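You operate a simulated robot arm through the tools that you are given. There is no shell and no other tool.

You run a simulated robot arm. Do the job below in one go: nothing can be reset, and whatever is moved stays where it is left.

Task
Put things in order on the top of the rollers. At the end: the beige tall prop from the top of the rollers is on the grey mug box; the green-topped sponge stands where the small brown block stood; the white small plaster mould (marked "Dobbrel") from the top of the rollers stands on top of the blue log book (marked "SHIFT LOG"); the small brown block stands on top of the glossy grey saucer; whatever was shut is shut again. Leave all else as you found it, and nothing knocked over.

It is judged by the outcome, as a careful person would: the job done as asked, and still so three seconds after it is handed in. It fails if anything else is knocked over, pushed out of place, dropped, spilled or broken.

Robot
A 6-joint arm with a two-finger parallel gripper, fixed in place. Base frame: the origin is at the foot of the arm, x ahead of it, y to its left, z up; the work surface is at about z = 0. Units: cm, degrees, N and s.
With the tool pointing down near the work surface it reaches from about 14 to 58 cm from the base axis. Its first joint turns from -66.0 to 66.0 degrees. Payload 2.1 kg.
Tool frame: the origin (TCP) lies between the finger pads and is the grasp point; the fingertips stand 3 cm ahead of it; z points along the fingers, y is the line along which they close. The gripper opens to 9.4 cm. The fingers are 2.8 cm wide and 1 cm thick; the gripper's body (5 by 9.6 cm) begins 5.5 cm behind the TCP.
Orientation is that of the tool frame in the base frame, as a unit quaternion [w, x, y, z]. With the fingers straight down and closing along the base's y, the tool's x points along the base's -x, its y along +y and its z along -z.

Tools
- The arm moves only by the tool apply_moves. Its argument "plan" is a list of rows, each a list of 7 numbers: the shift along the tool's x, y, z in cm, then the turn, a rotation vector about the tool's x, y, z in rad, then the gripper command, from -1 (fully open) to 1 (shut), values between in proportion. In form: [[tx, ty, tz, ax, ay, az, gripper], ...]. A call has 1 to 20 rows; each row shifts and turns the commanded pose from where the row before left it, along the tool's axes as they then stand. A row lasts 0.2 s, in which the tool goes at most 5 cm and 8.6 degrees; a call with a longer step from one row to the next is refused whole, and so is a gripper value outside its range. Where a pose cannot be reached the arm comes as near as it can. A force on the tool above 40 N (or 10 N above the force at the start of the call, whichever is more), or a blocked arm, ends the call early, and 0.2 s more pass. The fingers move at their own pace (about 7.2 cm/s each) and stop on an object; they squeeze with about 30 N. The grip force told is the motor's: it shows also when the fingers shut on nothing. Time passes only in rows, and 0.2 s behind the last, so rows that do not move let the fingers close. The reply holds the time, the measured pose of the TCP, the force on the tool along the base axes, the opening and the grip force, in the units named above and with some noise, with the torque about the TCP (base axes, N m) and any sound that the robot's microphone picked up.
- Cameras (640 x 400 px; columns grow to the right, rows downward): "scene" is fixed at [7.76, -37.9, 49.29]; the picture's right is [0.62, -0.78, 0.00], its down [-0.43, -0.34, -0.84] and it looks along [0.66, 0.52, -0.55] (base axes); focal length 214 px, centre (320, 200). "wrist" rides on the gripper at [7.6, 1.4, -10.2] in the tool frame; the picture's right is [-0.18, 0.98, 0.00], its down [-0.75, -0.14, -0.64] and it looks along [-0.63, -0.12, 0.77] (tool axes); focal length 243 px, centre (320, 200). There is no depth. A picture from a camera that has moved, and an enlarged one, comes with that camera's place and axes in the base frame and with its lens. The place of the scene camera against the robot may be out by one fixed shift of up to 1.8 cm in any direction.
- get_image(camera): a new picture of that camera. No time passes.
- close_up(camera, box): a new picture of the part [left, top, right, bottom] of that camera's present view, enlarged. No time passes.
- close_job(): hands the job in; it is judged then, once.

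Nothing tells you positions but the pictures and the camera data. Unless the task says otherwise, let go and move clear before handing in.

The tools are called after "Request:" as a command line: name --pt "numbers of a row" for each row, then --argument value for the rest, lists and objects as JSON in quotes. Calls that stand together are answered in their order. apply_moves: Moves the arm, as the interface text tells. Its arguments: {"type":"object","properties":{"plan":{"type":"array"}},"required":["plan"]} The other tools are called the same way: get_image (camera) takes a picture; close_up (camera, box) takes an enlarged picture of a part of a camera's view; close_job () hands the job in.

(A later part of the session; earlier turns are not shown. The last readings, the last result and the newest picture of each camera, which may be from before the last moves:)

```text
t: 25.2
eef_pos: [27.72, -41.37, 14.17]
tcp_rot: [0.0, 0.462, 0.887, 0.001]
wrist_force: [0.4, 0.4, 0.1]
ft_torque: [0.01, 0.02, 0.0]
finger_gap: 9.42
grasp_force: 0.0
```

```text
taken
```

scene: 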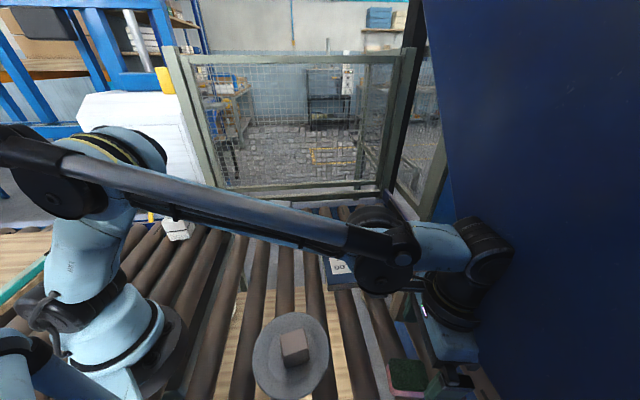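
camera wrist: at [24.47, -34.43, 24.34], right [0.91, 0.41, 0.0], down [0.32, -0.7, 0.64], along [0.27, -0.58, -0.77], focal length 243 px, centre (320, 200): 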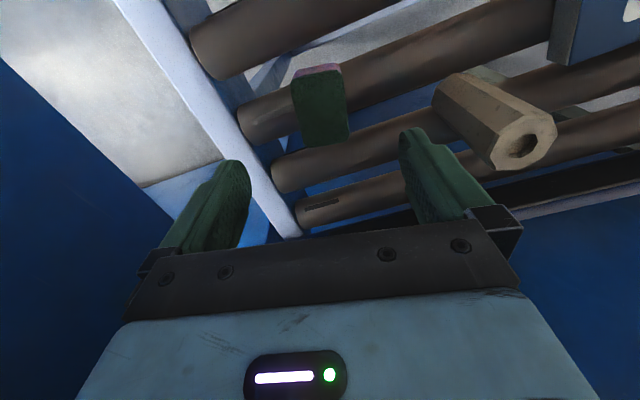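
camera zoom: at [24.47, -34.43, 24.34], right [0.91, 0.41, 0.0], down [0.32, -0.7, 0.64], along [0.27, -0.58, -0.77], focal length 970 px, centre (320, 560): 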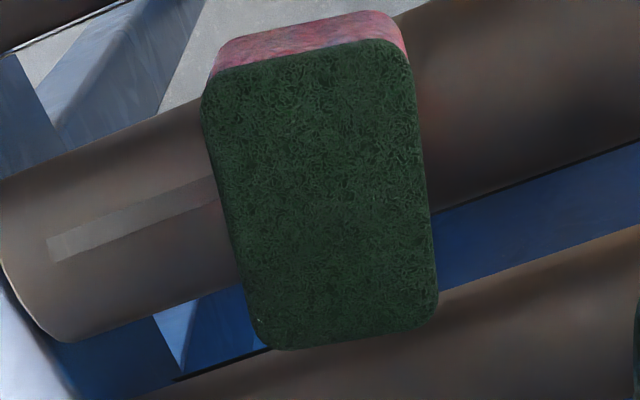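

The gripper is aligned over the sponge (27.9, -41.35). I'll descend and grip it.

Request:
apply_moves --pt "0 0.1 3 0 0 0 -1" --pt "0 0 3 0 0 0 -1" --pt "0 0 2.6 0 0 0 -1" --pt "0 0 1.4 0 0 0 -1" --pt "0 0 0.6 0 0 0 -1" --pt "0 0 0 0 0 0 -1"

Request:
get_image --camera "wrist"

Request:
get_image --camera "scene"

```text
t: 26.6
eef_pos: [27.86, -41.46, 3.49]
tcp_rot: [-0.001, 0.461, 0.888, 0.001]
wrist_force: [0.0, 0.0, 0.5]
ft_torque: [-0.05, -0.03, 0.03]
finger_gap: 9.41
grasp_force: 0.1
```

```text
taken
camera wrist: at [24.53, -34.35, 13.67], right [0.91, 0.41, 0.0], down [0.32, -0.7, 0.64], along [0.27, -0.58, -0.77], focal length 243 px, centre (320, 200)
```

wrist: 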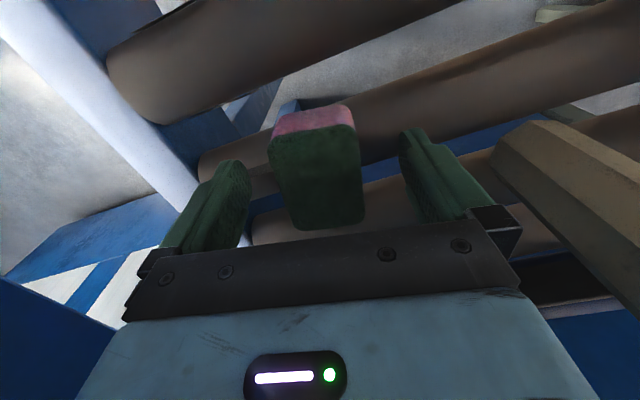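

```text
taken
```

scene: 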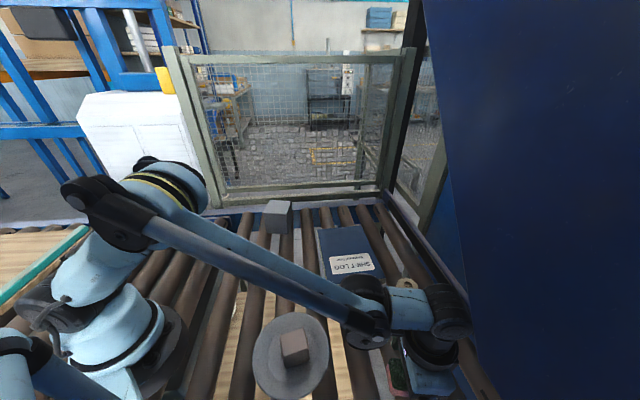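

Request:
apply_moves --pt "0 0 0 0 0 0 1" --pt "0 0 0 0 0 0 1" --pt "0 0 0 0 0 0 1" --pt "0 0 0 0 0 0 1"

Request:
get_image --camera "wrist"

```text
t: 27.6
eef_pos: [27.77, -41.3, 3.48]
tcp_rot: [0.001, 0.461, 0.887, 0.001]
wrist_force: [0.8, 0.7, 0.0]
ft_torque: [0.0, 0.0, 0.01]
finger_gap: 4.46
grasp_force: 29.3
```

```text
taken
camera wrist: at [24.53, -34.34, 13.7], right [0.91, 0.41, 0.0], down [0.32, -0.7, 0.64], along [0.27, -0.58, -0.77], focal length 243 px, centre (320, 200)
```

wrist: 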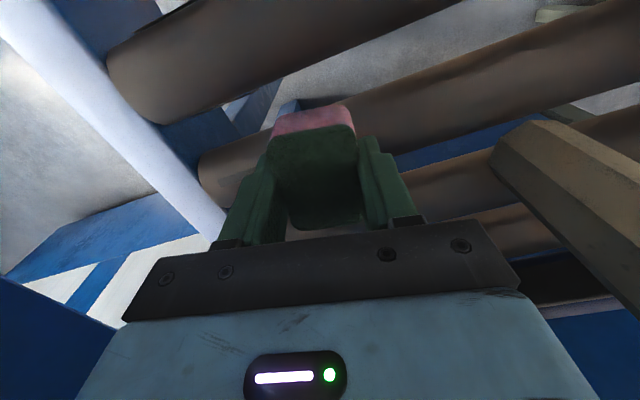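

The sponge is gripped. I'll lift it and carry it to where the brown block stood.

Request:
apply_moves --pt "0 0 -0.5 0 0 0 1" --pt "0 0 -2 0 0 0 1" --pt "0 0 -4 0 0 0 1" --pt "0 0 -4 0 0 0 1" --pt "0 0 -2 0 0 0 1" --pt "0 0 0 0 0 0 1"

Request:
get_image --camera "wrist"

Request:
get_image --camera "scene"

```text
t: 29.0
eef_pos: [28.04, -41.38, 15.95]
tcp_rot: [0.0, 0.462, 0.887, 0.0]
wrist_force: [-0.8, -0.2, 0.3]
ft_torque: [0.02, -0.01, 0.01]
finger_gap: 4.45
grasp_force: 30.1
```

```text
taken
camera wrist: at [24.58, -34.38, 26.26], right [0.91, 0.41, 0.0], down [0.32, -0.7, 0.64], along [0.27, -0.58, -0.77], focal length 243 px, centre (320, 200)
```

wrist: 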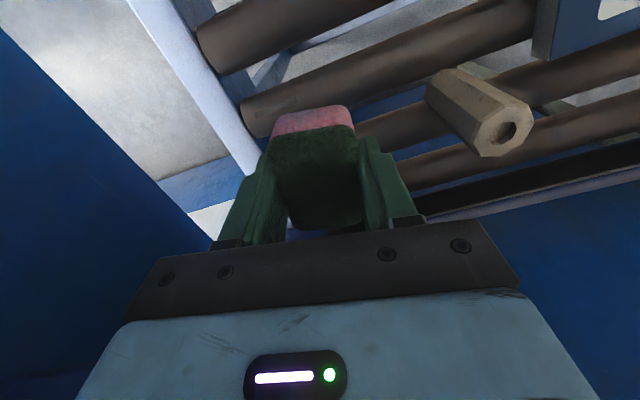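

```text
taken
```

scene: 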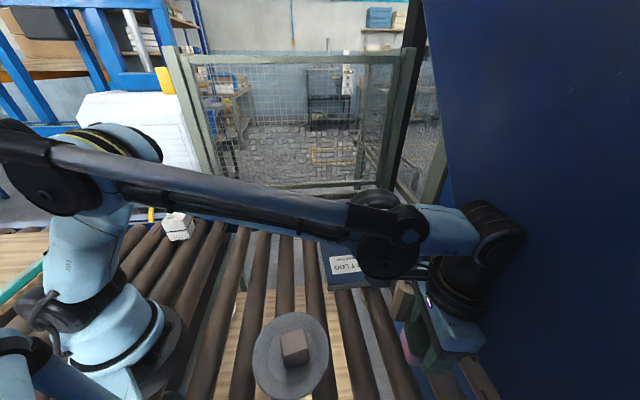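

Request:
apply_moves --pt "3.693 2.723 0 0 0 0 1" --pt "3.693 2.723 0 0 0 0 1" --pt "3.693 2.723 0 0 0 0 1" --pt "3.693 2.723 0 0 0 0 1" --pt "3.693 2.723 0 0 0 0 1" --pt "3.693 2.723 0 0 0 0 1" --pt "3.693 2.723 0 0 0 0 1" --pt "3.693 2.723 0 0 0 0 1" --pt "3.693 2.723 0 0 0 0 1" --pt "3.693 2.723 0 0 0 0 1" --pt "3.693 2.723 0 0 0 0 1" --pt "3.693 2.723 0 0 0 0 1" --pt "0 0 0 0 0 0 1" --pt "0 0 0 0 0 0 1"

Request:
get_image --camera "wrist"

Request:
get_image --camera "scene"

```text
t: 32.0
eef_pos: [29.22, 13.6, 16.1]
tcp_rot: [0.001, 0.461, 0.888, 0.001]
wrist_force: [0.7, -0.6, -1.0]
ft_torque: [0.04, -0.01, 0.03]
finger_gap: 4.45
grasp_force: 30.0
```

```text
taken
camera wrist: at [25.82, 20.64, 26.26], right [0.91, 0.41, 0.0], down [0.32, -0.7, 0.64], along [0.27, -0.58, -0.77], focal length 243 px, centre (320, 200)
```

wrist: 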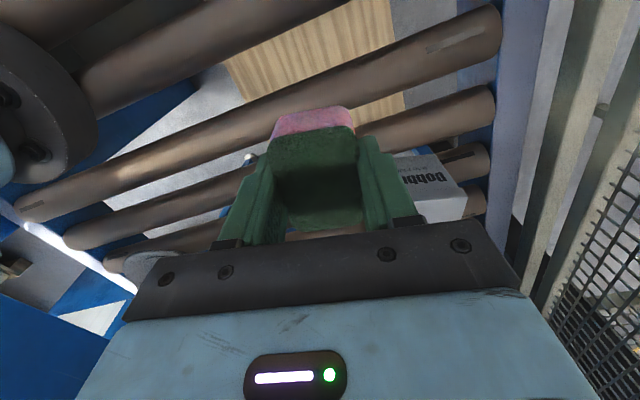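

```text
taken
```

scene: 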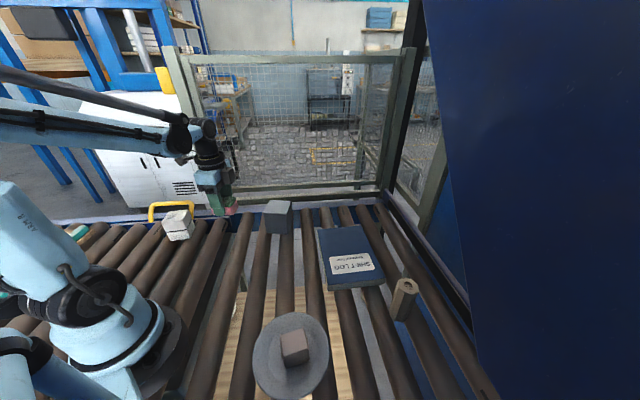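

Request:
apply_moves --pt "0 0 4 0 0 0 1" --pt "0 0 4 0 0 0 1" --pt "0 0 2.5 0 0 0 1" --pt "0 0 1.2 0 0 0 1" --pt "0 0 0.4 0 0 0 1" --pt "0 0 0 0 0 0 1"

Request:
apply_moves --pt "0 0 0.2 0 0 0 1"

```text
t: 33.4
eef_pos: [29.14, 13.59, 3.98]
tcp_rot: [0.001, 0.461, 0.887, 0.0]
wrist_force: [-0.1, 0.4, 0.5]
ft_torque: [-0.01, -0.03, 0.0]
finger_gap: 4.46
grasp_force: 29.8
```

```text
t: 33.8
eef_pos: [29.15, 13.65, 3.72]
tcp_rot: [0.0, 0.461, 0.887, 0.0]
wrist_force: [-0.2, -0.3, 0.8]
ft_torque: [0.01, 0.03, 0.01]
finger_gap: 4.45
grasp_force: 30.2
```

Request:
apply_moves --pt "0 0 0.12 0 0 0 1"

Request:
apply_moves --pt "0 0 0.08 0 0 0 1"

```text
t: 34.2
eef_pos: [29.26, 13.66, 3.72]
tcp_rot: [0.001, 0.462, 0.887, 0.001]
wrist_force: [-0.9, 0.1, 0.3]
ft_torque: [0.0, 0.01, -0.01]
finger_gap: 4.44
grasp_force: 30.2
```

```text
t: 34.6
eef_pos: [29.11, 13.61, 3.58]
tcp_rot: [0.001, 0.461, 0.888, 0.0]
wrist_force: [-0.8, 0.2, -0.4]
ft_torque: [0.01, -0.03, 0.02]
finger_gap: 4.46
grasp_force: 30.0
```

Request:
apply_moves --pt "0 0 0.06 0 0 0 1"

Request:
get_image --camera "wrist"

Request:
close_up --camera "scene" --box '[180, 190, 300, 265]'

```text
t: 35.0
eef_pos: [29.16, 13.67, 3.48]
tcp_rot: [0.0, 0.462, 0.887, 0.0]
wrist_force: [0.2, -0.5, 1.0]
ft_torque: [-0.01, 0.01, -0.01]
finger_gap: 4.44
grasp_force: 29.6
```

```text
taken
camera wrist: at [25.81, 20.62, 13.67], right [0.91, 0.41, 0.0], down [0.32, -0.7, 0.64], along [0.27, -0.58, -0.77], focal length 243 px, centre (320, 200)
```

wrist: 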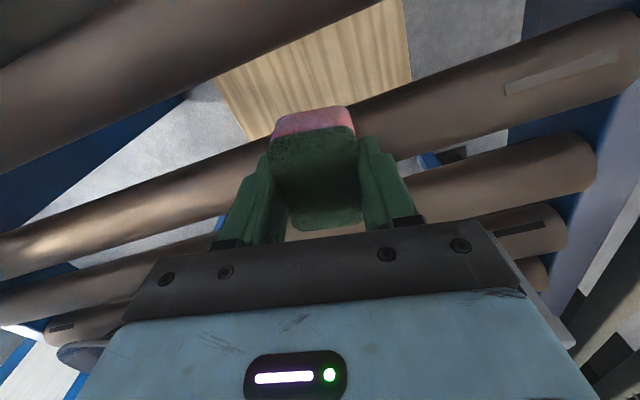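

```text
5.33 times, centred on (240, 228) of scene
camera zoom: at [7.76, -37.9, 49.29], right [0.62, -0.78, 0.0], down [-0.43, -0.34, -0.84], along [0.66, 0.52, -0.55], focal length 1144 px, centre (747, 53)
```

zoom: 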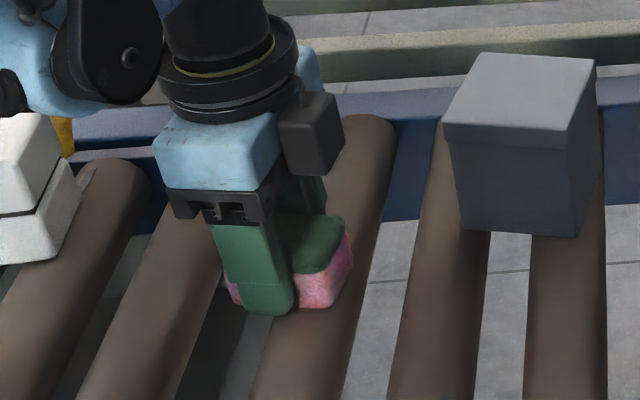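

Request:
apply_moves --pt "0 0 0.07 0 0 0 1"

Request:
apply_moves --pt "0 0 0.07 0 0 0 1"

```text
t: 35.4
eef_pos: [29.08, 13.63, 3.46]
tcp_rot: [0.001, 0.461, 0.888, 0.001]
wrist_force: [-0.3, -1.0, 15.1]
ft_torque: [0.0, -0.11, 0.02]
finger_gap: 4.45
grasp_force: 29.7
```

```text
t: 35.8
eef_pos: [29.15, 13.71, 3.39]
tcp_rot: [0.0, 0.461, 0.888, 0.001]
wrist_force: [-1.6, -0.1, 33.8]
ft_torque: [-0.04, -0.01, 0.01]
finger_gap: 4.44
grasp_force: 30.3
```

Contact is found at about z=3.42; I'll back off to a light touch and release.

Request:
apply_moves --pt "0 0 -0.12 0 0 0 1" --pt "0 0 0 0 0 0 1"

Request:
apply_moves --pt "0 0 0 0 0 0 -0.05" --pt "0 0 0 0 0 0 -0.3" --pt "0 0 0 0 0 0 -0.5" --pt "0 0 0 0 0 0 -0.5"

Request:
get_image --camera "wrist"

```text
t: 36.4
eef_pos: [29.15, 13.56, 3.46]
tcp_rot: [0.0, 0.461, 0.887, 0.001]
wrist_force: [0.3, -0.3, 0.3]
ft_torque: [0.0, 0.01, 0.02]
finger_gap: 4.46
grasp_force: 29.6
```

```text
t: 37.4
eef_pos: [29.26, 13.66, 3.35]
tcp_rot: [0.001, 0.461, 0.888, 0.001]
wrist_force: [-0.1, 0.7, 0.2]
ft_torque: [0.0, 0.01, 0.02]
finger_gap: 7.06
grasp_force: 0.1
```

```text
taken
camera wrist: at [25.8, 20.61, 13.66], right [0.91, 0.41, 0.0], down [0.32, -0.7, 0.64], along [0.27, -0.58, -0.77], focal length 243 px, centre (320, 200)
```

wrist: 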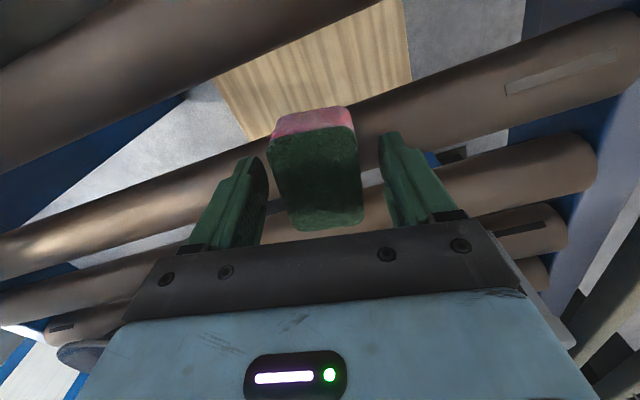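

The sponge stands free. I'll lift and go to the mould, turning the fingers so they stay clear of the yellow handle.

Request:
apply_moves --pt "0 0 -1 0 0 0 -0.5" --pt "0 0 -4 0 0 0 -0.5" --pt "0 0 -4.5 0 0 0 -1" --pt "0 0 -4.5 0 0 0 -1" --pt "3.768 0.564 0 0 0 0 -1" --pt "3.768 0.564 0 0 0 0 -1" --pt "3.768 0.564 0 0 0 0 -1" --pt "3.768 0.564 0 0 0 0 -1" --pt "3.768 0.564 0 0 0 0 -1" --pt "0 0 0 0 0 0 -1"

Request:
get_image --camera "scene"

Request:
get_image --camera "wrist"

```text
t: 39.6
eef_pos: [20.52, 30.8, 17.5]
tcp_rot: [0.001, 0.462, 0.887, 0.0]
wrist_force: [0.1, 0.3, 0.9]
ft_torque: [-0.03, 0.01, 0.01]
finger_gap: 9.38
grasp_force: 0.1
```

```text
taken
```

scene: 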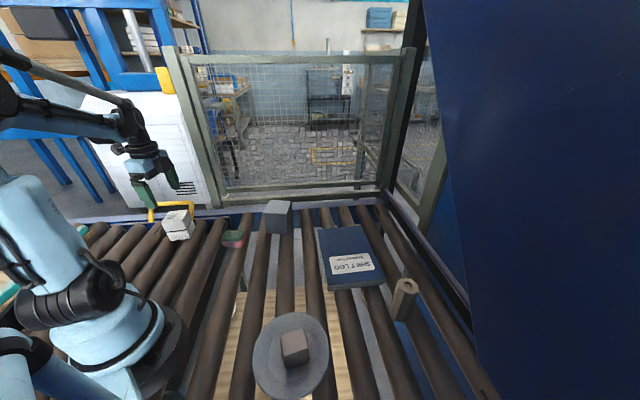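

```text
taken
camera wrist: at [17.22, 37.73, 27.62], right [0.91, 0.41, 0.0], down [0.32, -0.7, 0.64], along [0.27, -0.58, -0.77], focal length 243 px, centre (320, 200)
```

wrist: 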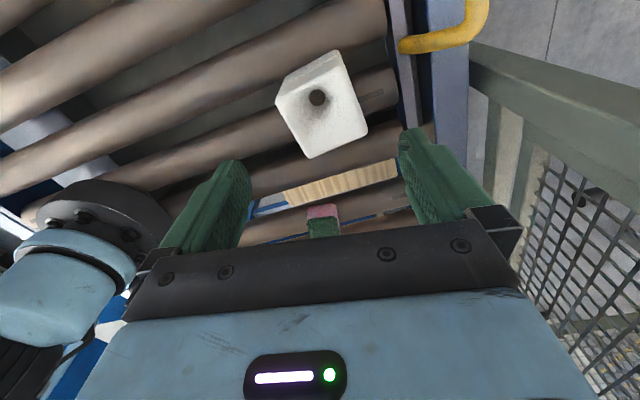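

Request:
close_up --camera "wrist" --box '[240, 50, 400, 150]'

Request:
close_up --camera "wrist" --box '[260, 160, 420, 260]'

Request:
close_up --camera "scene" --box '[140, 185, 260, 260]'

```text
4.00 times, centred on (320, 100) of wrist
camera zoom: at [17.22, 37.73, 27.62], right [0.91, 0.41, 0.0], down [0.32, -0.7, 0.64], along [0.27, -0.58, -0.77], focal length 970 px, centre (320, 600)
```

zoom: 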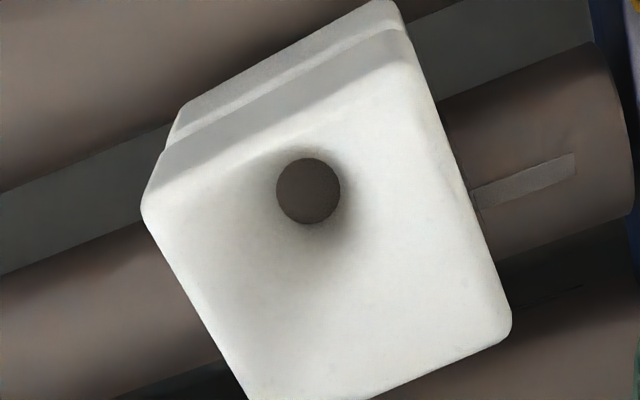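

```text
4.00 times, centred on (340, 210) of wrist
camera zoom: at [17.22, 37.73, 27.62], right [0.91, 0.41, 0.0], down [0.32, -0.7, 0.64], along [0.27, -0.58, -0.77], focal length 970 px, centre (240, 160)
```

zoom: 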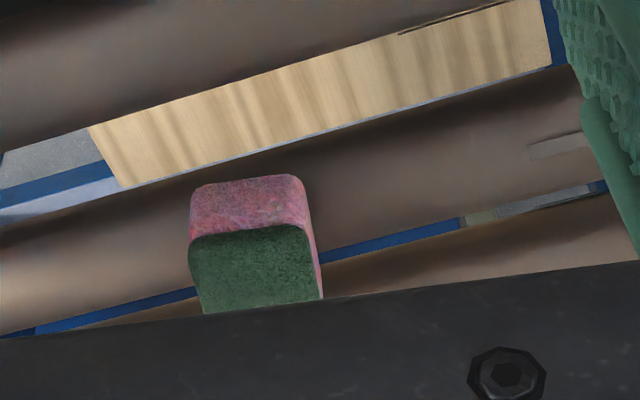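

```text
5.33 times, centred on (200, 222) of scene
camera zoom: at [7.76, -37.89, 49.29], right [0.62, -0.78, 0.0], down [-0.43, -0.34, -0.84], along [0.66, 0.52, -0.55], focal length 1144 px, centre (960, 80)
```

zoom: 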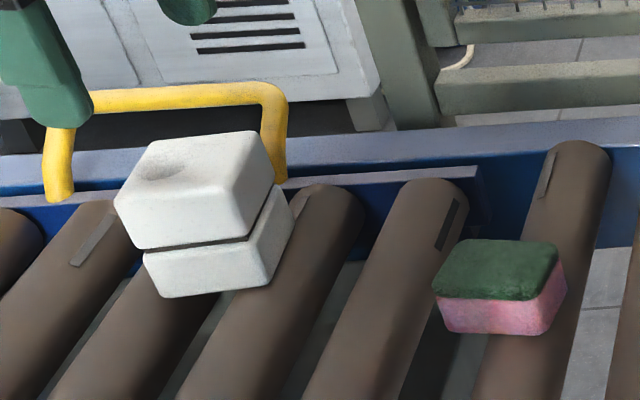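

The mould is centred near (20.8, 30.7), top z≈6.7, yaw ~50.5°, and the sponge stands well. I'll rotate the gripper over the mould.

Request:
apply_moves --pt "0 0 0 0 0 -0.1423 -1" --pt "0 0 0 0 0 -0.1423 -1" --pt "0 0 0 0 0 -0.1423 -1" --pt "0 0 0 0 0 -0.1423 -1" --pt "0 0 0 0 0 -0.1423 -1" --pt "0 0 0 0 0 -0.1423 -1" --pt "0 0 0 0 0 -0.1423 -1" --pt "0 0 0 0 0 -0.1423 -1" --pt "0 0 0 0 0 -0.1423 -1" --pt "0 0 0 0 0 -0.1423 -1" --pt "0 0 0 0 0 -0.1423 -1" --pt "0 0 0 0 0 -0.1423 -1" --pt "0 0 0 0 0 -0.1423 -1" --pt "0 0 0 0 0 0 -1" --pt "0 0 0 0 0 0 -1"

Request:
get_image --camera "wrist"

Request:
close_up --camera "wrist" --box '[240, 70, 400, 170]'

```text
t: 42.8
eef_pos: [20.54, 30.66, 17.46]
tcp_rot: [0.0, -0.431, 0.902, 0.001]
wrist_force: [-0.3, 0.5, 0.3]
ft_torque: [0.04, 0.0, -0.02]
finger_gap: 9.41
grasp_force: 0.0
```

```text
taken
camera wrist: at [14.59, 25.56, 27.65], right [-0.65, 0.76, 0.0], down [0.58, 0.5, 0.64], along [0.49, 0.42, -0.77], focal length 243 px, centre (320, 200)
```

wrist: 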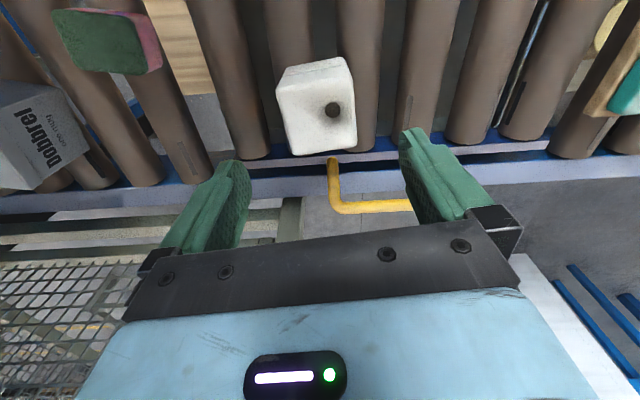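

```text
4.00 times, centred on (320, 120) of wrist
camera zoom: at [14.59, 25.56, 27.65], right [-0.65, 0.76, 0.0], down [0.58, 0.5, 0.64], along [0.49, 0.42, -0.77], focal length 970 px, centre (320, 520)
```

zoom: 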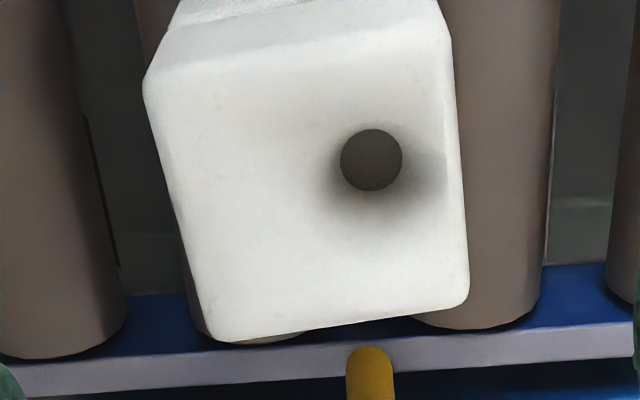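

I'll make a small correction, descend around the mould and check the clearance before closing.

Request:
apply_moves --pt "-0.41 -0.11 3 0 0 0.028 -1" --pt "0 0 3 0 0 0 -1" --pt "0 0 2.5 0 0 0 -1" --pt "0 0 2.5 0 0 0 -1" --pt "0 0 1.8 0 0 0 -1" --pt "0 0 0.9 0 0 0 -1" --pt "0 0 0 0 0 0 -1"

Request:
get_image --camera "wrist"

Request:
close_up --camera "scene" --box '[120, 175, 240, 250]'

```text
t: 44.4
eef_pos: [20.95, 30.83, 3.61]
tcp_rot: [0.001, -0.418, 0.908, 0.0]
wrist_force: [0.0, 1.1, 0.4]
ft_torque: [-0.01, 0.01, 0.01]
finger_gap: 9.38
grasp_force: 0.0
```

```text
taken
camera wrist: at [14.83, 25.99, 13.89], right [-0.63, 0.78, 0.0], down [0.6, 0.48, 0.64], along [0.5, 0.4, -0.77], focal length 243 px, centre (320, 200)
```

wrist: 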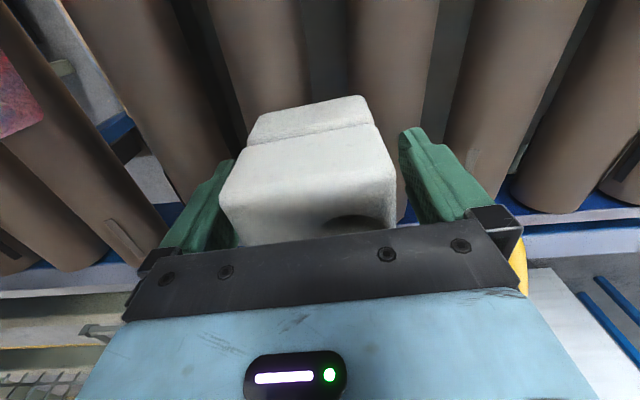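

```text
5.33 times, centred on (180, 212) of scene
camera zoom: at [7.76, -37.9, 49.29], right [0.62, -0.78, 0.0], down [-0.43, -0.34, -0.84], along [0.66, 0.52, -0.55], focal length 1144 px, centre (1067, 133)
```

zoom: 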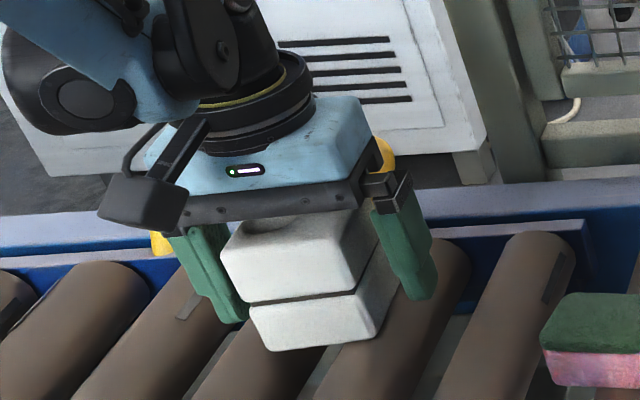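

The fingers straddle both halves of the mould cleanly. I'll close.

Request:
apply_moves --pt "0 0 0 0 0 0 0.0" --pt "0 0 0 0 0 0 1" --pt "0 0 0 0 0 0 1" --pt "0 0 0 0 0 0 1"

Request:
get_image --camera "wrist"

Request:
close_up --camera "scene" --box '[120, 175, 240, 250]'

```text
t: 45.4
eef_pos: [20.97, 30.98, 3.69]
tcp_rot: [0.002, -0.418, 0.909, 0.001]
wrist_force: [0.3, 0.1, -0.6]
ft_torque: [0.0, -0.02, 0.0]
finger_gap: 6.61
grasp_force: 30.0
```

```text
taken
camera wrist: at [14.83, 25.99, 13.91], right [-0.63, 0.78, 0.0], down [0.6, 0.48, 0.64], along [0.5, 0.4, -0.77], focal length 243 px, centre (320, 200)
```

wrist: 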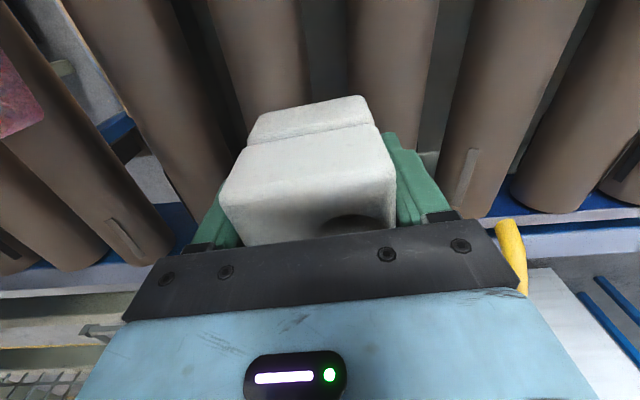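

```text
5.33 times, centred on (180, 212) of scene
camera zoom: at [7.76, -37.9, 49.29], right [0.62, -0.78, 0.0], down [-0.43, -0.34, -0.84], along [0.66, 0.52, -0.55], focal length 1144 px, centre (1067, 133)
```

zoom: 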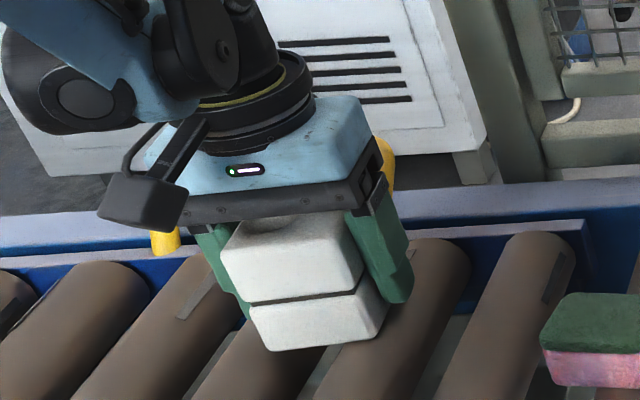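

The mould is gripped with 30 N across both halves. I'll lift it slowly.

Request:
apply_moves --pt "0 0 -0.3 0 0 0 1" --pt "0 0 -1 0 0 0 1" --pt "0 0 -2 0 0 0 1" --pt "0 0 -3 0 0 0 1" --pt "0 0 -4 0 0 0 1" --pt "0 0 -3 0 0 0 1" --pt "0 0 0 0 0 0 1"

Request:
get_image --camera "scene"

Request:
get_image --camera "wrist"

```text
t: 47.0
eef_pos: [20.92, 31.03, 17.09]
tcp_rot: [0.0, -0.419, 0.908, 0.001]
wrist_force: [-0.9, -0.4, -2.2]
ft_torque: [0.03, 0.01, 0.0]
finger_gap: 6.61
grasp_force: 30.6
```

```text
taken
```

scene: 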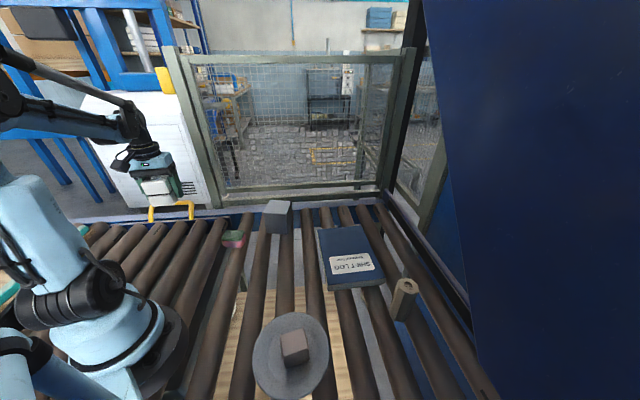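

```text
taken
camera wrist: at [14.71, 26.04, 27.3], right [-0.63, 0.78, 0.0], down [0.6, 0.48, 0.64], along [0.5, 0.4, -0.77], focal length 243 px, centre (320, 200)
```

wrist: 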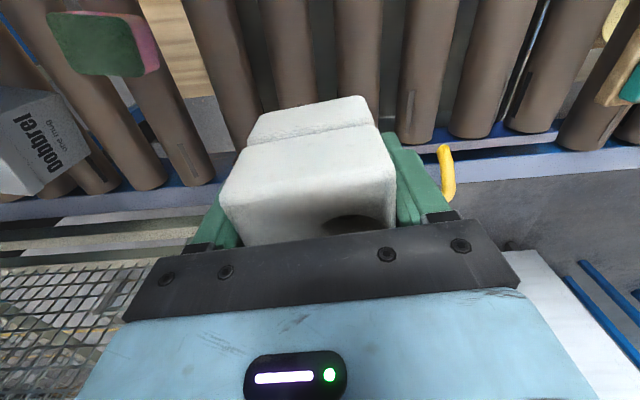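

Both halves came up together. I'll carry the mould above the log book.

Request:
apply_moves --pt "1.575 -3.883 0 0 0 0 1" --pt "1.575 -3.883 0 0 0 0 1" --pt "1.575 -3.883 0 0 0 0 1" --pt "1.575 -3.883 0 0 0 0 1" --pt "1.575 -3.883 0 0 0 0 1" --pt "1.575 -3.883 0 0 0 0 1" --pt "1.575 -3.883 0 0 0 0 1" --pt "1.575 -3.883 0 0 0 0 1" --pt "1.575 -3.883 0 0 0 0 1" --pt "1.575 -3.883 0 0 0 0 1" --pt "1.575 -3.883 0 0 0 0 1" --pt "1.575 -3.883 0 0 0 0 1" --pt "1.575 -3.883 0 0 0 0 1" --pt "0 0 0 0 0 0 1" --pt "0 0 0 0 0 0 1"

Request:
get_image --camera "scene"

Request:
get_image --camera "wrist"

```text
t: 50.2
eef_pos: [45.82, -17.45, 17.19]
tcp_rot: [0.001, -0.418, 0.908, 0.0]
wrist_force: [0.0, 0.6, -3.1]
ft_torque: [-0.02, 0.0, -0.01]
finger_gap: 6.61
grasp_force: 30.3
```

```text
taken
```

scene: 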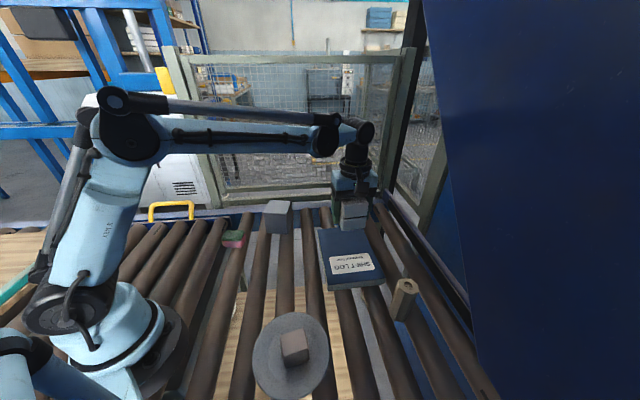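

```text
taken
camera wrist: at [39.68, -22.43, 27.36], right [-0.63, 0.78, 0.0], down [0.6, 0.48, 0.64], along [0.5, 0.4, -0.77], focal length 243 px, centre (320, 200)
```

wrist: 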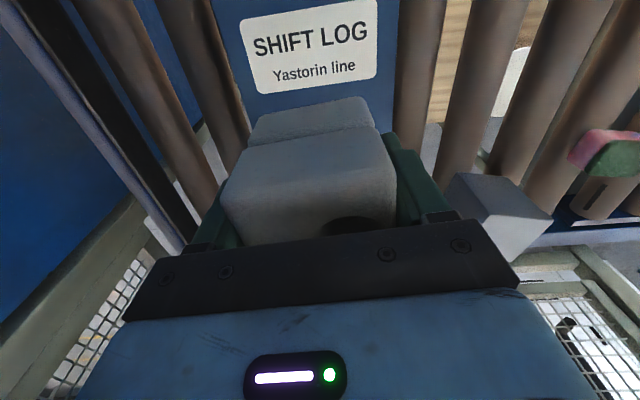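

The book lies squarely below. I'll lower the mould towards it.

Request:
apply_moves --pt "0 0 3.5 0 0 0 1" --pt "0 0 3.5 0 0 0 1" --pt "0 0 2.2 0 0 0 1" --pt "0 0 1.0 0 0 0 1" --pt "0 0 0 0 0 0 1"

Request:
apply_moves --pt "0 0 0.3 0 0 0 1"

Request:
close_up --camera "scene" --box '[300, 190, 420, 300]'

```text
t: 51.4
eef_pos: [45.86, -17.49, 6.82]
tcp_rot: [0.002, -0.419, 0.908, 0.001]
wrist_force: [-0.3, -0.4, -3.6]
ft_torque: [-0.02, 0.04, 0.02]
finger_gap: 6.64
grasp_force: 29.8
```

```text
t: 51.8
eef_pos: [45.95, -17.48, 6.54]
tcp_rot: [0.001, -0.418, 0.909, 0.0]
wrist_force: [0.1, -0.3, -3.6]
ft_torque: [0.0, -0.02, 0.02]
finger_gap: 6.63
grasp_force: 30.4
```

```text
3.64 times, centred on (360, 245) of scene
camera zoom: at [7.76, -37.9, 49.29], right [0.62, -0.78, 0.0], down [-0.43, -0.34, -0.84], along [0.66, 0.52, -0.55], focal length 780 px, centre (174, 36)
```

zoom: 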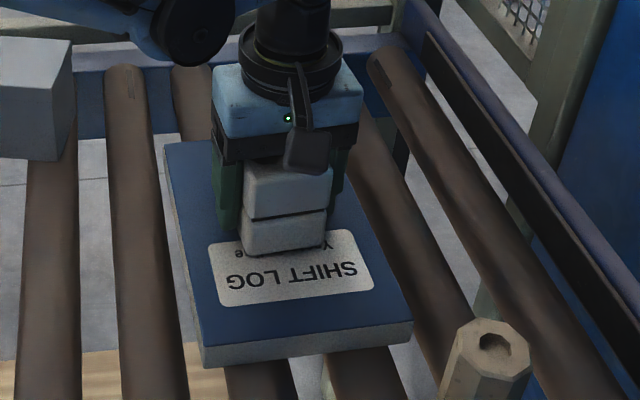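

Request:
apply_moves --pt "0 0 0.2 0 0 0 1"

Request:
apply_moves --pt "0 0 0.12 0 0 0 1"

Request:
apply_moves --pt "0 0 0.1 0 0 0 1"

```text
t: 52.2
eef_pos: [45.91, -17.43, 6.33]
tcp_rot: [0.001, -0.418, 0.909, 0.0]
wrist_force: [0.1, -0.6, -3.4]
ft_torque: [0.01, -0.02, 0.01]
finger_gap: 6.62
grasp_force: 30.2
```

```text
t: 52.6
eef_pos: [45.88, -17.39, 6.28]
tcp_rot: [0.001, -0.418, 0.908, 0.0]
wrist_force: [-0.7, -0.7, 18.4]
ft_torque: [0.2, -0.06, 0.02]
finger_gap: 6.62
grasp_force: 30.1
```

```text
t: 53.0
eef_pos: [45.95, -17.61, 6.1]
tcp_rot: [0.001, -0.419, 0.908, 0.001]
wrist_force: [-1.0, -0.6, 22.2]
ft_torque: [0.06, 0.08, 0.14]
finger_gap: 6.62
grasp_force: 30.0
```

Request:
apply_moves --pt "0 0 -0.08 0 0 0 1" --pt "0 0 0 0 0 0 1"

Request:
get_image --camera "wrist"

Request:
close_up --camera "scene" --box '[300, 190, 420, 300]'

```text
t: 53.6
eef_pos: [45.98, -17.47, 6.12]
tcp_rot: [0.001, -0.417, 0.909, 0.0]
wrist_force: [-0.7, 1.2, 0.2]
ft_torque: [-0.09, -0.02, 0.0]
finger_gap: 6.6
grasp_force: 30.3
```

```text
taken
camera wrist: at [39.75, -22.39, 16.37], right [-0.63, 0.78, 0.0], down [0.6, 0.48, 0.64], along [0.5, 0.4, -0.77], focal length 243 px, centre (320, 200)
```

wrist: 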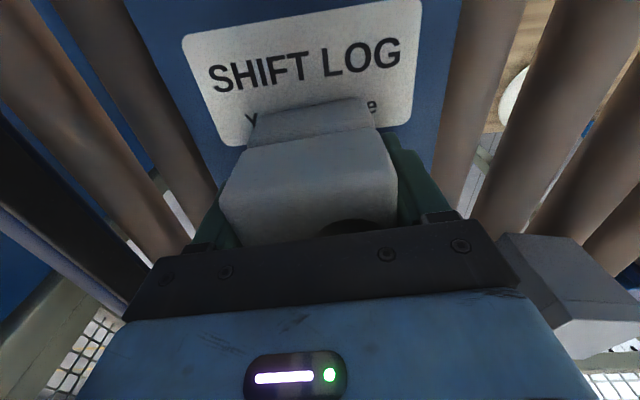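

```text
3.64 times, centred on (360, 245) of scene
camera zoom: at [7.76, -37.9, 49.29], right [0.62, -0.78, 0.0], down [-0.43, -0.34, -0.84], along [0.66, 0.52, -0.55], focal length 780 px, centre (174, 36)
```

zoom: 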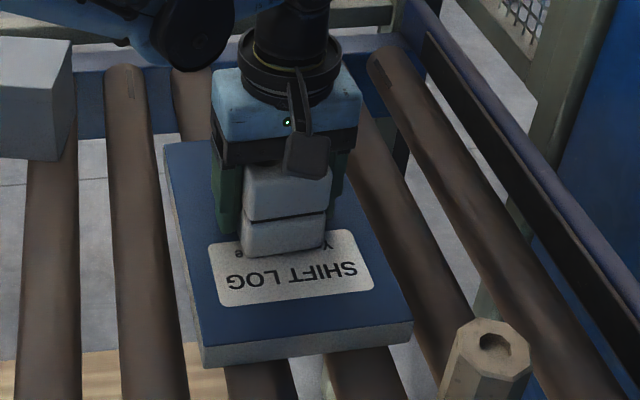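

The mould rests lightly on the book and the book hasn't moved. Releasing now.

Request:
apply_moves --pt "0 0 0 0 0 0 -0.45" --pt "0 0 0 0 0 0 -0.6" --pt "0 0 0 0 0 0 -0.8" --pt "0 0 0 0 0 0 -0.8"

Request:
apply_moves --pt "0 0 -0.5 0 0 0 -0.8" --pt "0 0 -2 0 0 0 -0.8" --pt "0 0 -4 0 0 0 -0.8" --pt "0 0 -4 0 0 0 -0.8" --pt "0 0 -3 0 0 0 -1" --pt "0 0 0 0 0 0 -1"

Request:
get_image --camera "wrist"

Request:
get_image --camera "scene"

```text
t: 54.6
eef_pos: [45.89, -17.58, 6.3]
tcp_rot: [0.002, -0.418, 0.908, 0.001]
wrist_force: [-0.1, 0.8, 1.9]
ft_torque: [0.01, -0.03, 0.0]
finger_gap: 8.48
grasp_force: 0.0
```

```text
t: 56.0
eef_pos: [45.81, -17.54, 19.72]
tcp_rot: [0.0, -0.418, 0.908, 0.0]
wrist_force: [0.1, 0.0, 0.8]
ft_torque: [0.0, 0.02, 0.01]
finger_gap: 9.37
grasp_force: 0.0
```

```text
taken
camera wrist: at [39.68, -22.41, 29.99], right [-0.63, 0.78, 0.0], down [0.6, 0.48, 0.64], along [0.5, 0.4, -0.77], focal length 243 px, centre (320, 200)
```

wrist: 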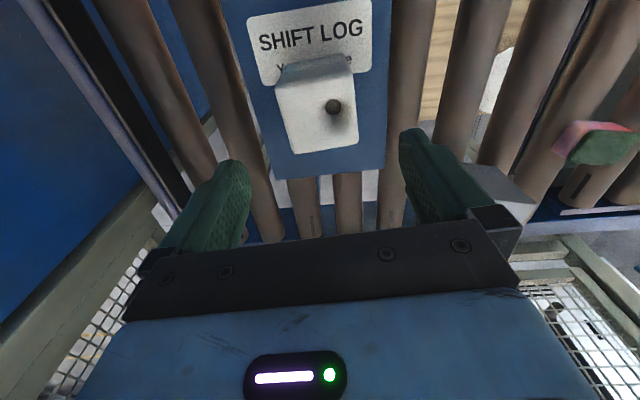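

```text
taken
```

scene: 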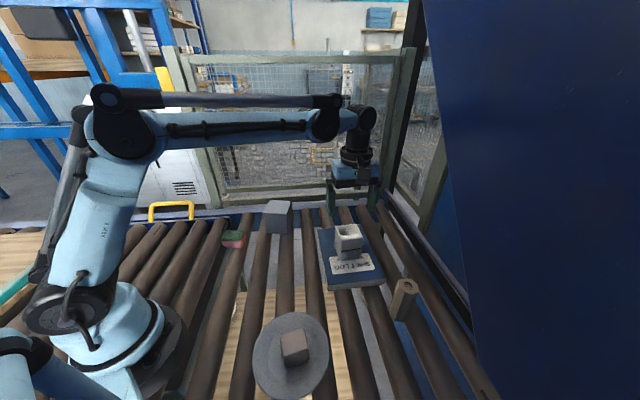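

The mould stands on the book. Next is the tall prop: I'll move above it and turn the fingers to its flats.

Request:
apply_moves --pt "3.658 -1.357 0 0 0 0 -1" --pt "3.658 -1.357 0 0 0 0 -1" --pt "3.658 -1.357 0 0 0 0 -1" --pt "3.658 -1.357 0 0 0 0 -1" --pt "3.658 -1.357 0 0 0 0 -1" --pt "0 0 0 0 0 0.1402 -1" --pt "0 0 0 0 0 0.1402 -1" --pt "0 0 0 0 0 0.1402 -1" --pt "0 0 0 0 0 0 -1" --pt "0 0 0 0 0 0 -1"

Request:
get_image --camera "wrist"

Request:
close_up --camera "wrist" --box '[240, 60, 400, 160]'

Request:
close_up --camera "scene" --box '[300, 200, 420, 300]'

```text
t: 58.2
eef_pos: [39.07, -35.8, 19.63]
tcp_rot: [0.001, -0.219, 0.976, 0.0]
wrist_force: [-0.5, -0.1, -0.5]
ft_torque: [-0.02, 0.0, 0.0]
finger_gap: 9.4
grasp_force: 0.1
```

```text
taken
camera wrist: at [31.54, -37.84, 29.89], right [-0.25, 0.97, 0.0], down [0.74, 0.19, 0.64], along [0.62, 0.16, -0.77], focal length 243 px, centre (320, 200)
```

wrist: 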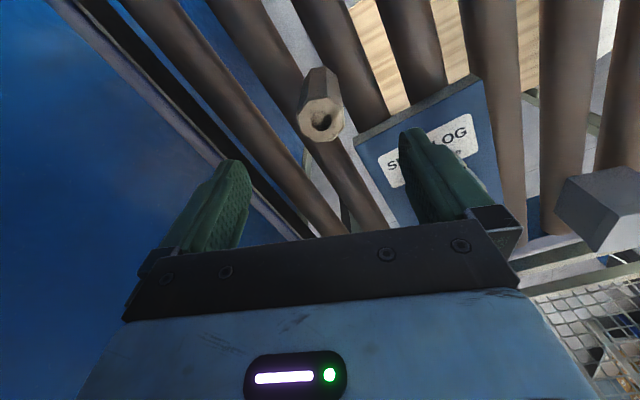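

```text
4.00 times, centred on (320, 110) of wrist
camera zoom: at [31.54, -37.84, 29.89], right [-0.25, 0.97, 0.0], down [0.74, 0.19, 0.64], along [0.62, 0.16, -0.77], focal length 970 px, centre (320, 560)
```

zoom: 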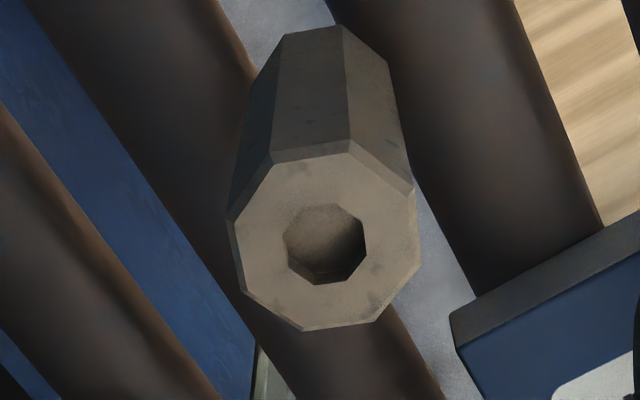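

```text
4.00 times, centred on (360, 250) of scene
camera zoom: at [7.76, -37.9, 49.29], right [0.62, -0.78, 0.0], down [-0.43, -0.34, -0.84], along [0.66, 0.52, -0.55], focal length 858 px, centre (160, 0)
```

zoom: 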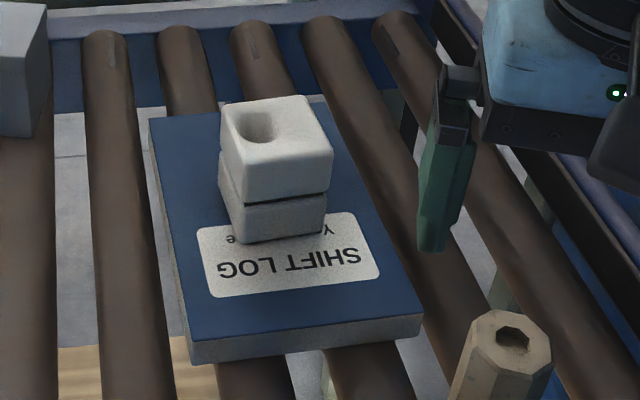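

The fingers line up with the flats, and the prop is centred at (39.2, -35.8). I'll descend around it.

Request:
apply_moves --pt "-0.09 -0.04 3.5 0 0 0.015 -1" --pt "0 0 3.5 0 0 0 -1" --pt "0 0 3 0 0 0 -1" --pt "0 0 2.4 0 0 0 -1" --pt "0 0 1.2 0 0 0 -1" --pt "0 0 0 0 0 0 -1"

Request:
get_image --camera "wrist"

Request:
close_up --camera "scene" --box '[340, 230, 480, 330]'

```text
t: 59.6
eef_pos: [39.32, -35.71, 5.93]
tcp_rot: [0.001, -0.213, 0.977, 0.0]
wrist_force: [-0.4, 0.8, 0.0]
ft_torque: [-0.01, -0.01, -0.01]
finger_gap: 9.37
grasp_force: 0.0
```

```text
taken
camera wrist: at [31.66, -37.7, 16.21], right [-0.24, 0.97, 0.0], down [0.74, 0.18, 0.64], along [0.62, 0.15, -0.77], focal length 243 px, centre (320, 200)
```

wrist: 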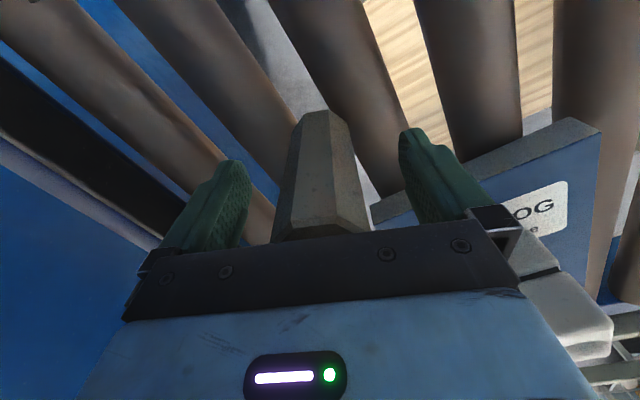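

```text
4.00 times, centred on (410, 280) of scene
camera zoom: at [7.76, -37.9, 49.29], right [0.62, -0.78, 0.0], down [-0.43, -0.34, -0.84], along [0.66, 0.52, -0.55], focal length 858 px, centre (-40, -120)
```

zoom: 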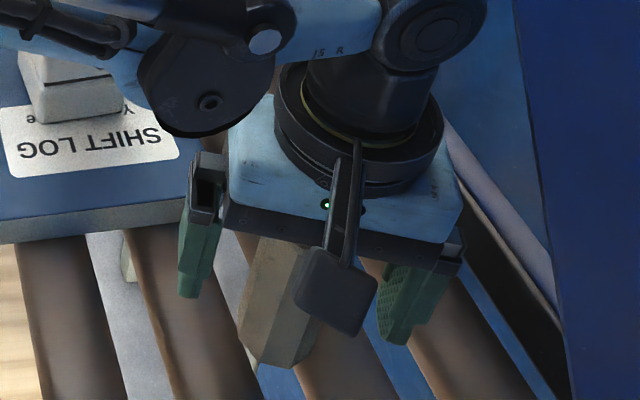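

Request:
apply_moves --pt "0 0 0 0 0 0 0.1" --pt "0 0 0 0 0 0 1" --pt "0 0 0 0 0 0 1" --pt "0 0 0 0 0 0 1" --pt "0 0 0 0 0 0 1"

Request:
get_image --camera "wrist"

Request:
get_image --camera "scene"

```text
t: 60.8
eef_pos: [39.31, -35.71, 6.11]
tcp_rot: [0.001, -0.213, 0.977, 0.001]
wrist_force: [0.1, -0.1, -0.4]
ft_torque: [-0.04, 0.01, 0.0]
finger_gap: 3.9
grasp_force: 30.5
```

```text
taken
camera wrist: at [31.66, -37.7, 16.23], right [-0.24, 0.97, 0.0], down [0.74, 0.18, 0.64], along [0.62, 0.15, -0.77], focal length 243 px, centre (320, 200)
```

wrist: 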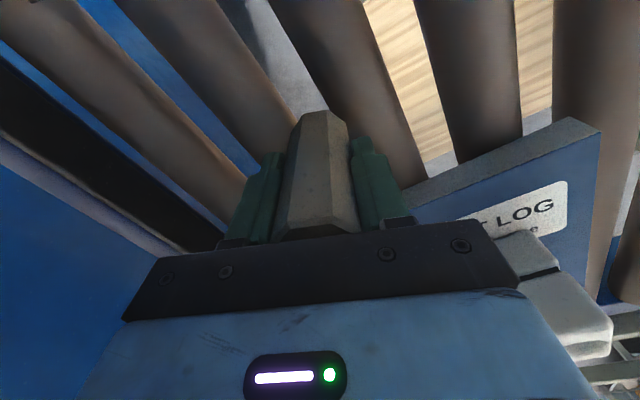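

```text
taken
```

scene: 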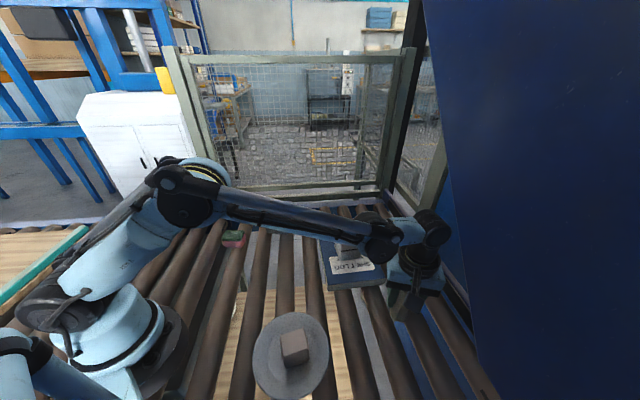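

The prop is gripped on its flats. I'll lift it straight up, high enough to clear everything.

Request:
apply_moves --pt "0 0 -0.3 0 0 0 1" --pt "0 0 -1 0 0 0 1" --pt "0 0 -2.5 0 0 0 1" --pt "0 0 -4 0 0 0 1" --pt "0 0 -4 0 0 0 1" --pt "0 0 -3.2 0 0 0 1" --pt "0 0 0 0 0 0 1"

Request:
get_image --camera "wrist"

Request:
get_image --camera "scene"

```text
t: 62.4
eef_pos: [39.31, -35.9, 21.03]
tcp_rot: [0.0, -0.211, 0.977, 0.0]
wrist_force: [0.2, -0.3, -2.1]
ft_torque: [-0.01, -0.01, 0.0]
finger_gap: 3.87
grasp_force: 29.8
```

```text
taken
camera wrist: at [31.65, -37.76, 31.24], right [-0.24, 0.97, 0.0], down [0.74, 0.18, 0.64], along [0.62, 0.15, -0.77], focal length 243 px, centre (320, 200)
```

wrist: 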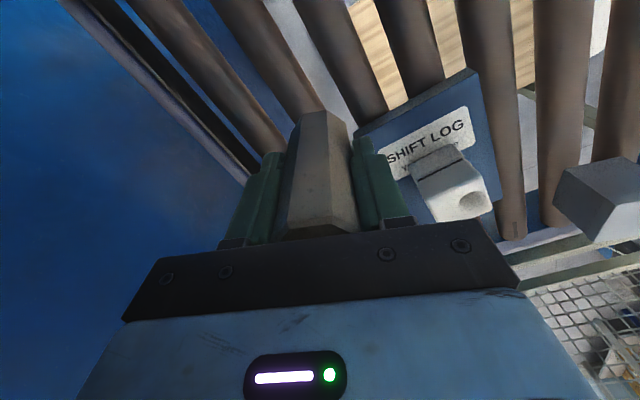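

```text
taken
```

scene: 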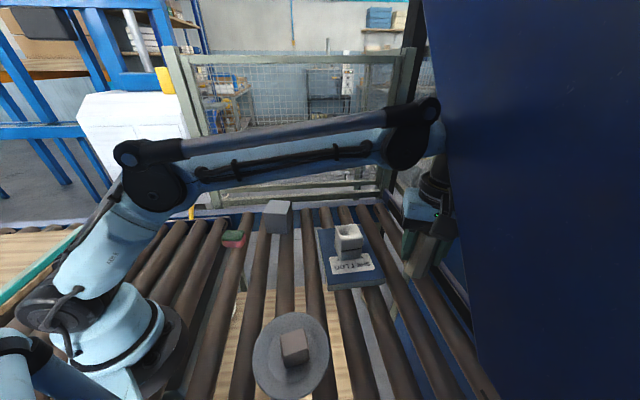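

Request:
apply_moves --pt "-0.8 1.4 0 0 0 0 1" --pt "-1.987 3.474 0 0 0 0 1" --pt "-1.987 3.474 0 0 0 0 1" --pt "-1.987 3.474 0 0 0 0 1" --pt "-1.987 3.474 0 0 0 0 1" --pt "-1.987 3.474 0 0 0 0 1" --pt "-1.987 3.474 0 0 0 0 1" --pt "-1.987 3.474 0 0 0 0 1" --pt "-1.987 3.474 0 0 0 0 1" --pt "-1.987 3.474 0 0 0 0 1" --pt "-1.987 3.474 0 0 0 0 1" --pt "-1.19 2.07 0 0 0 0 1" --pt "0 0 0 0 0 0 1" --pt "0 0 0 0 0 0 1"

Request:
get_image --camera "wrist"

Request:
get_image --camera "scene"

```text
t: 65.4
eef_pos: [43.41, 7.95, 21.11]
tcp_rot: [0.001, -0.212, 0.977, 0.0]
wrist_force: [0.2, 0.7, -2.9]
ft_torque: [-0.02, -0.02, -0.01]
finger_gap: 3.9
grasp_force: 29.9
```

```text
taken
camera wrist: at [35.74, 6.07, 31.26], right [-0.24, 0.97, 0.0], down [0.74, 0.18, 0.64], along [0.62, 0.15, -0.77], focal length 243 px, centre (320, 200)
```

wrist: 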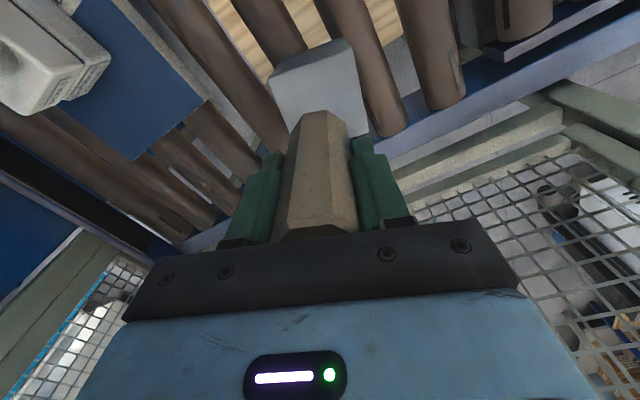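

```text
taken
```

scene: 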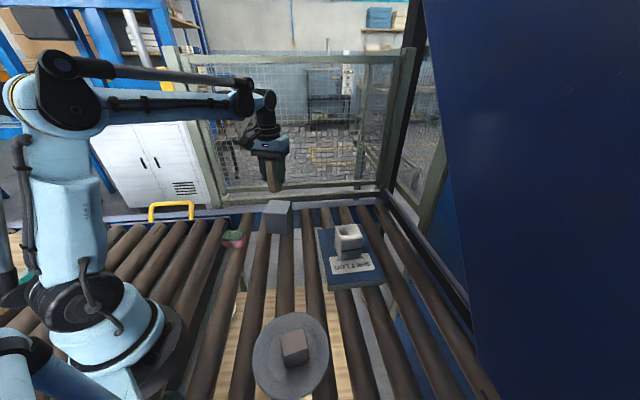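

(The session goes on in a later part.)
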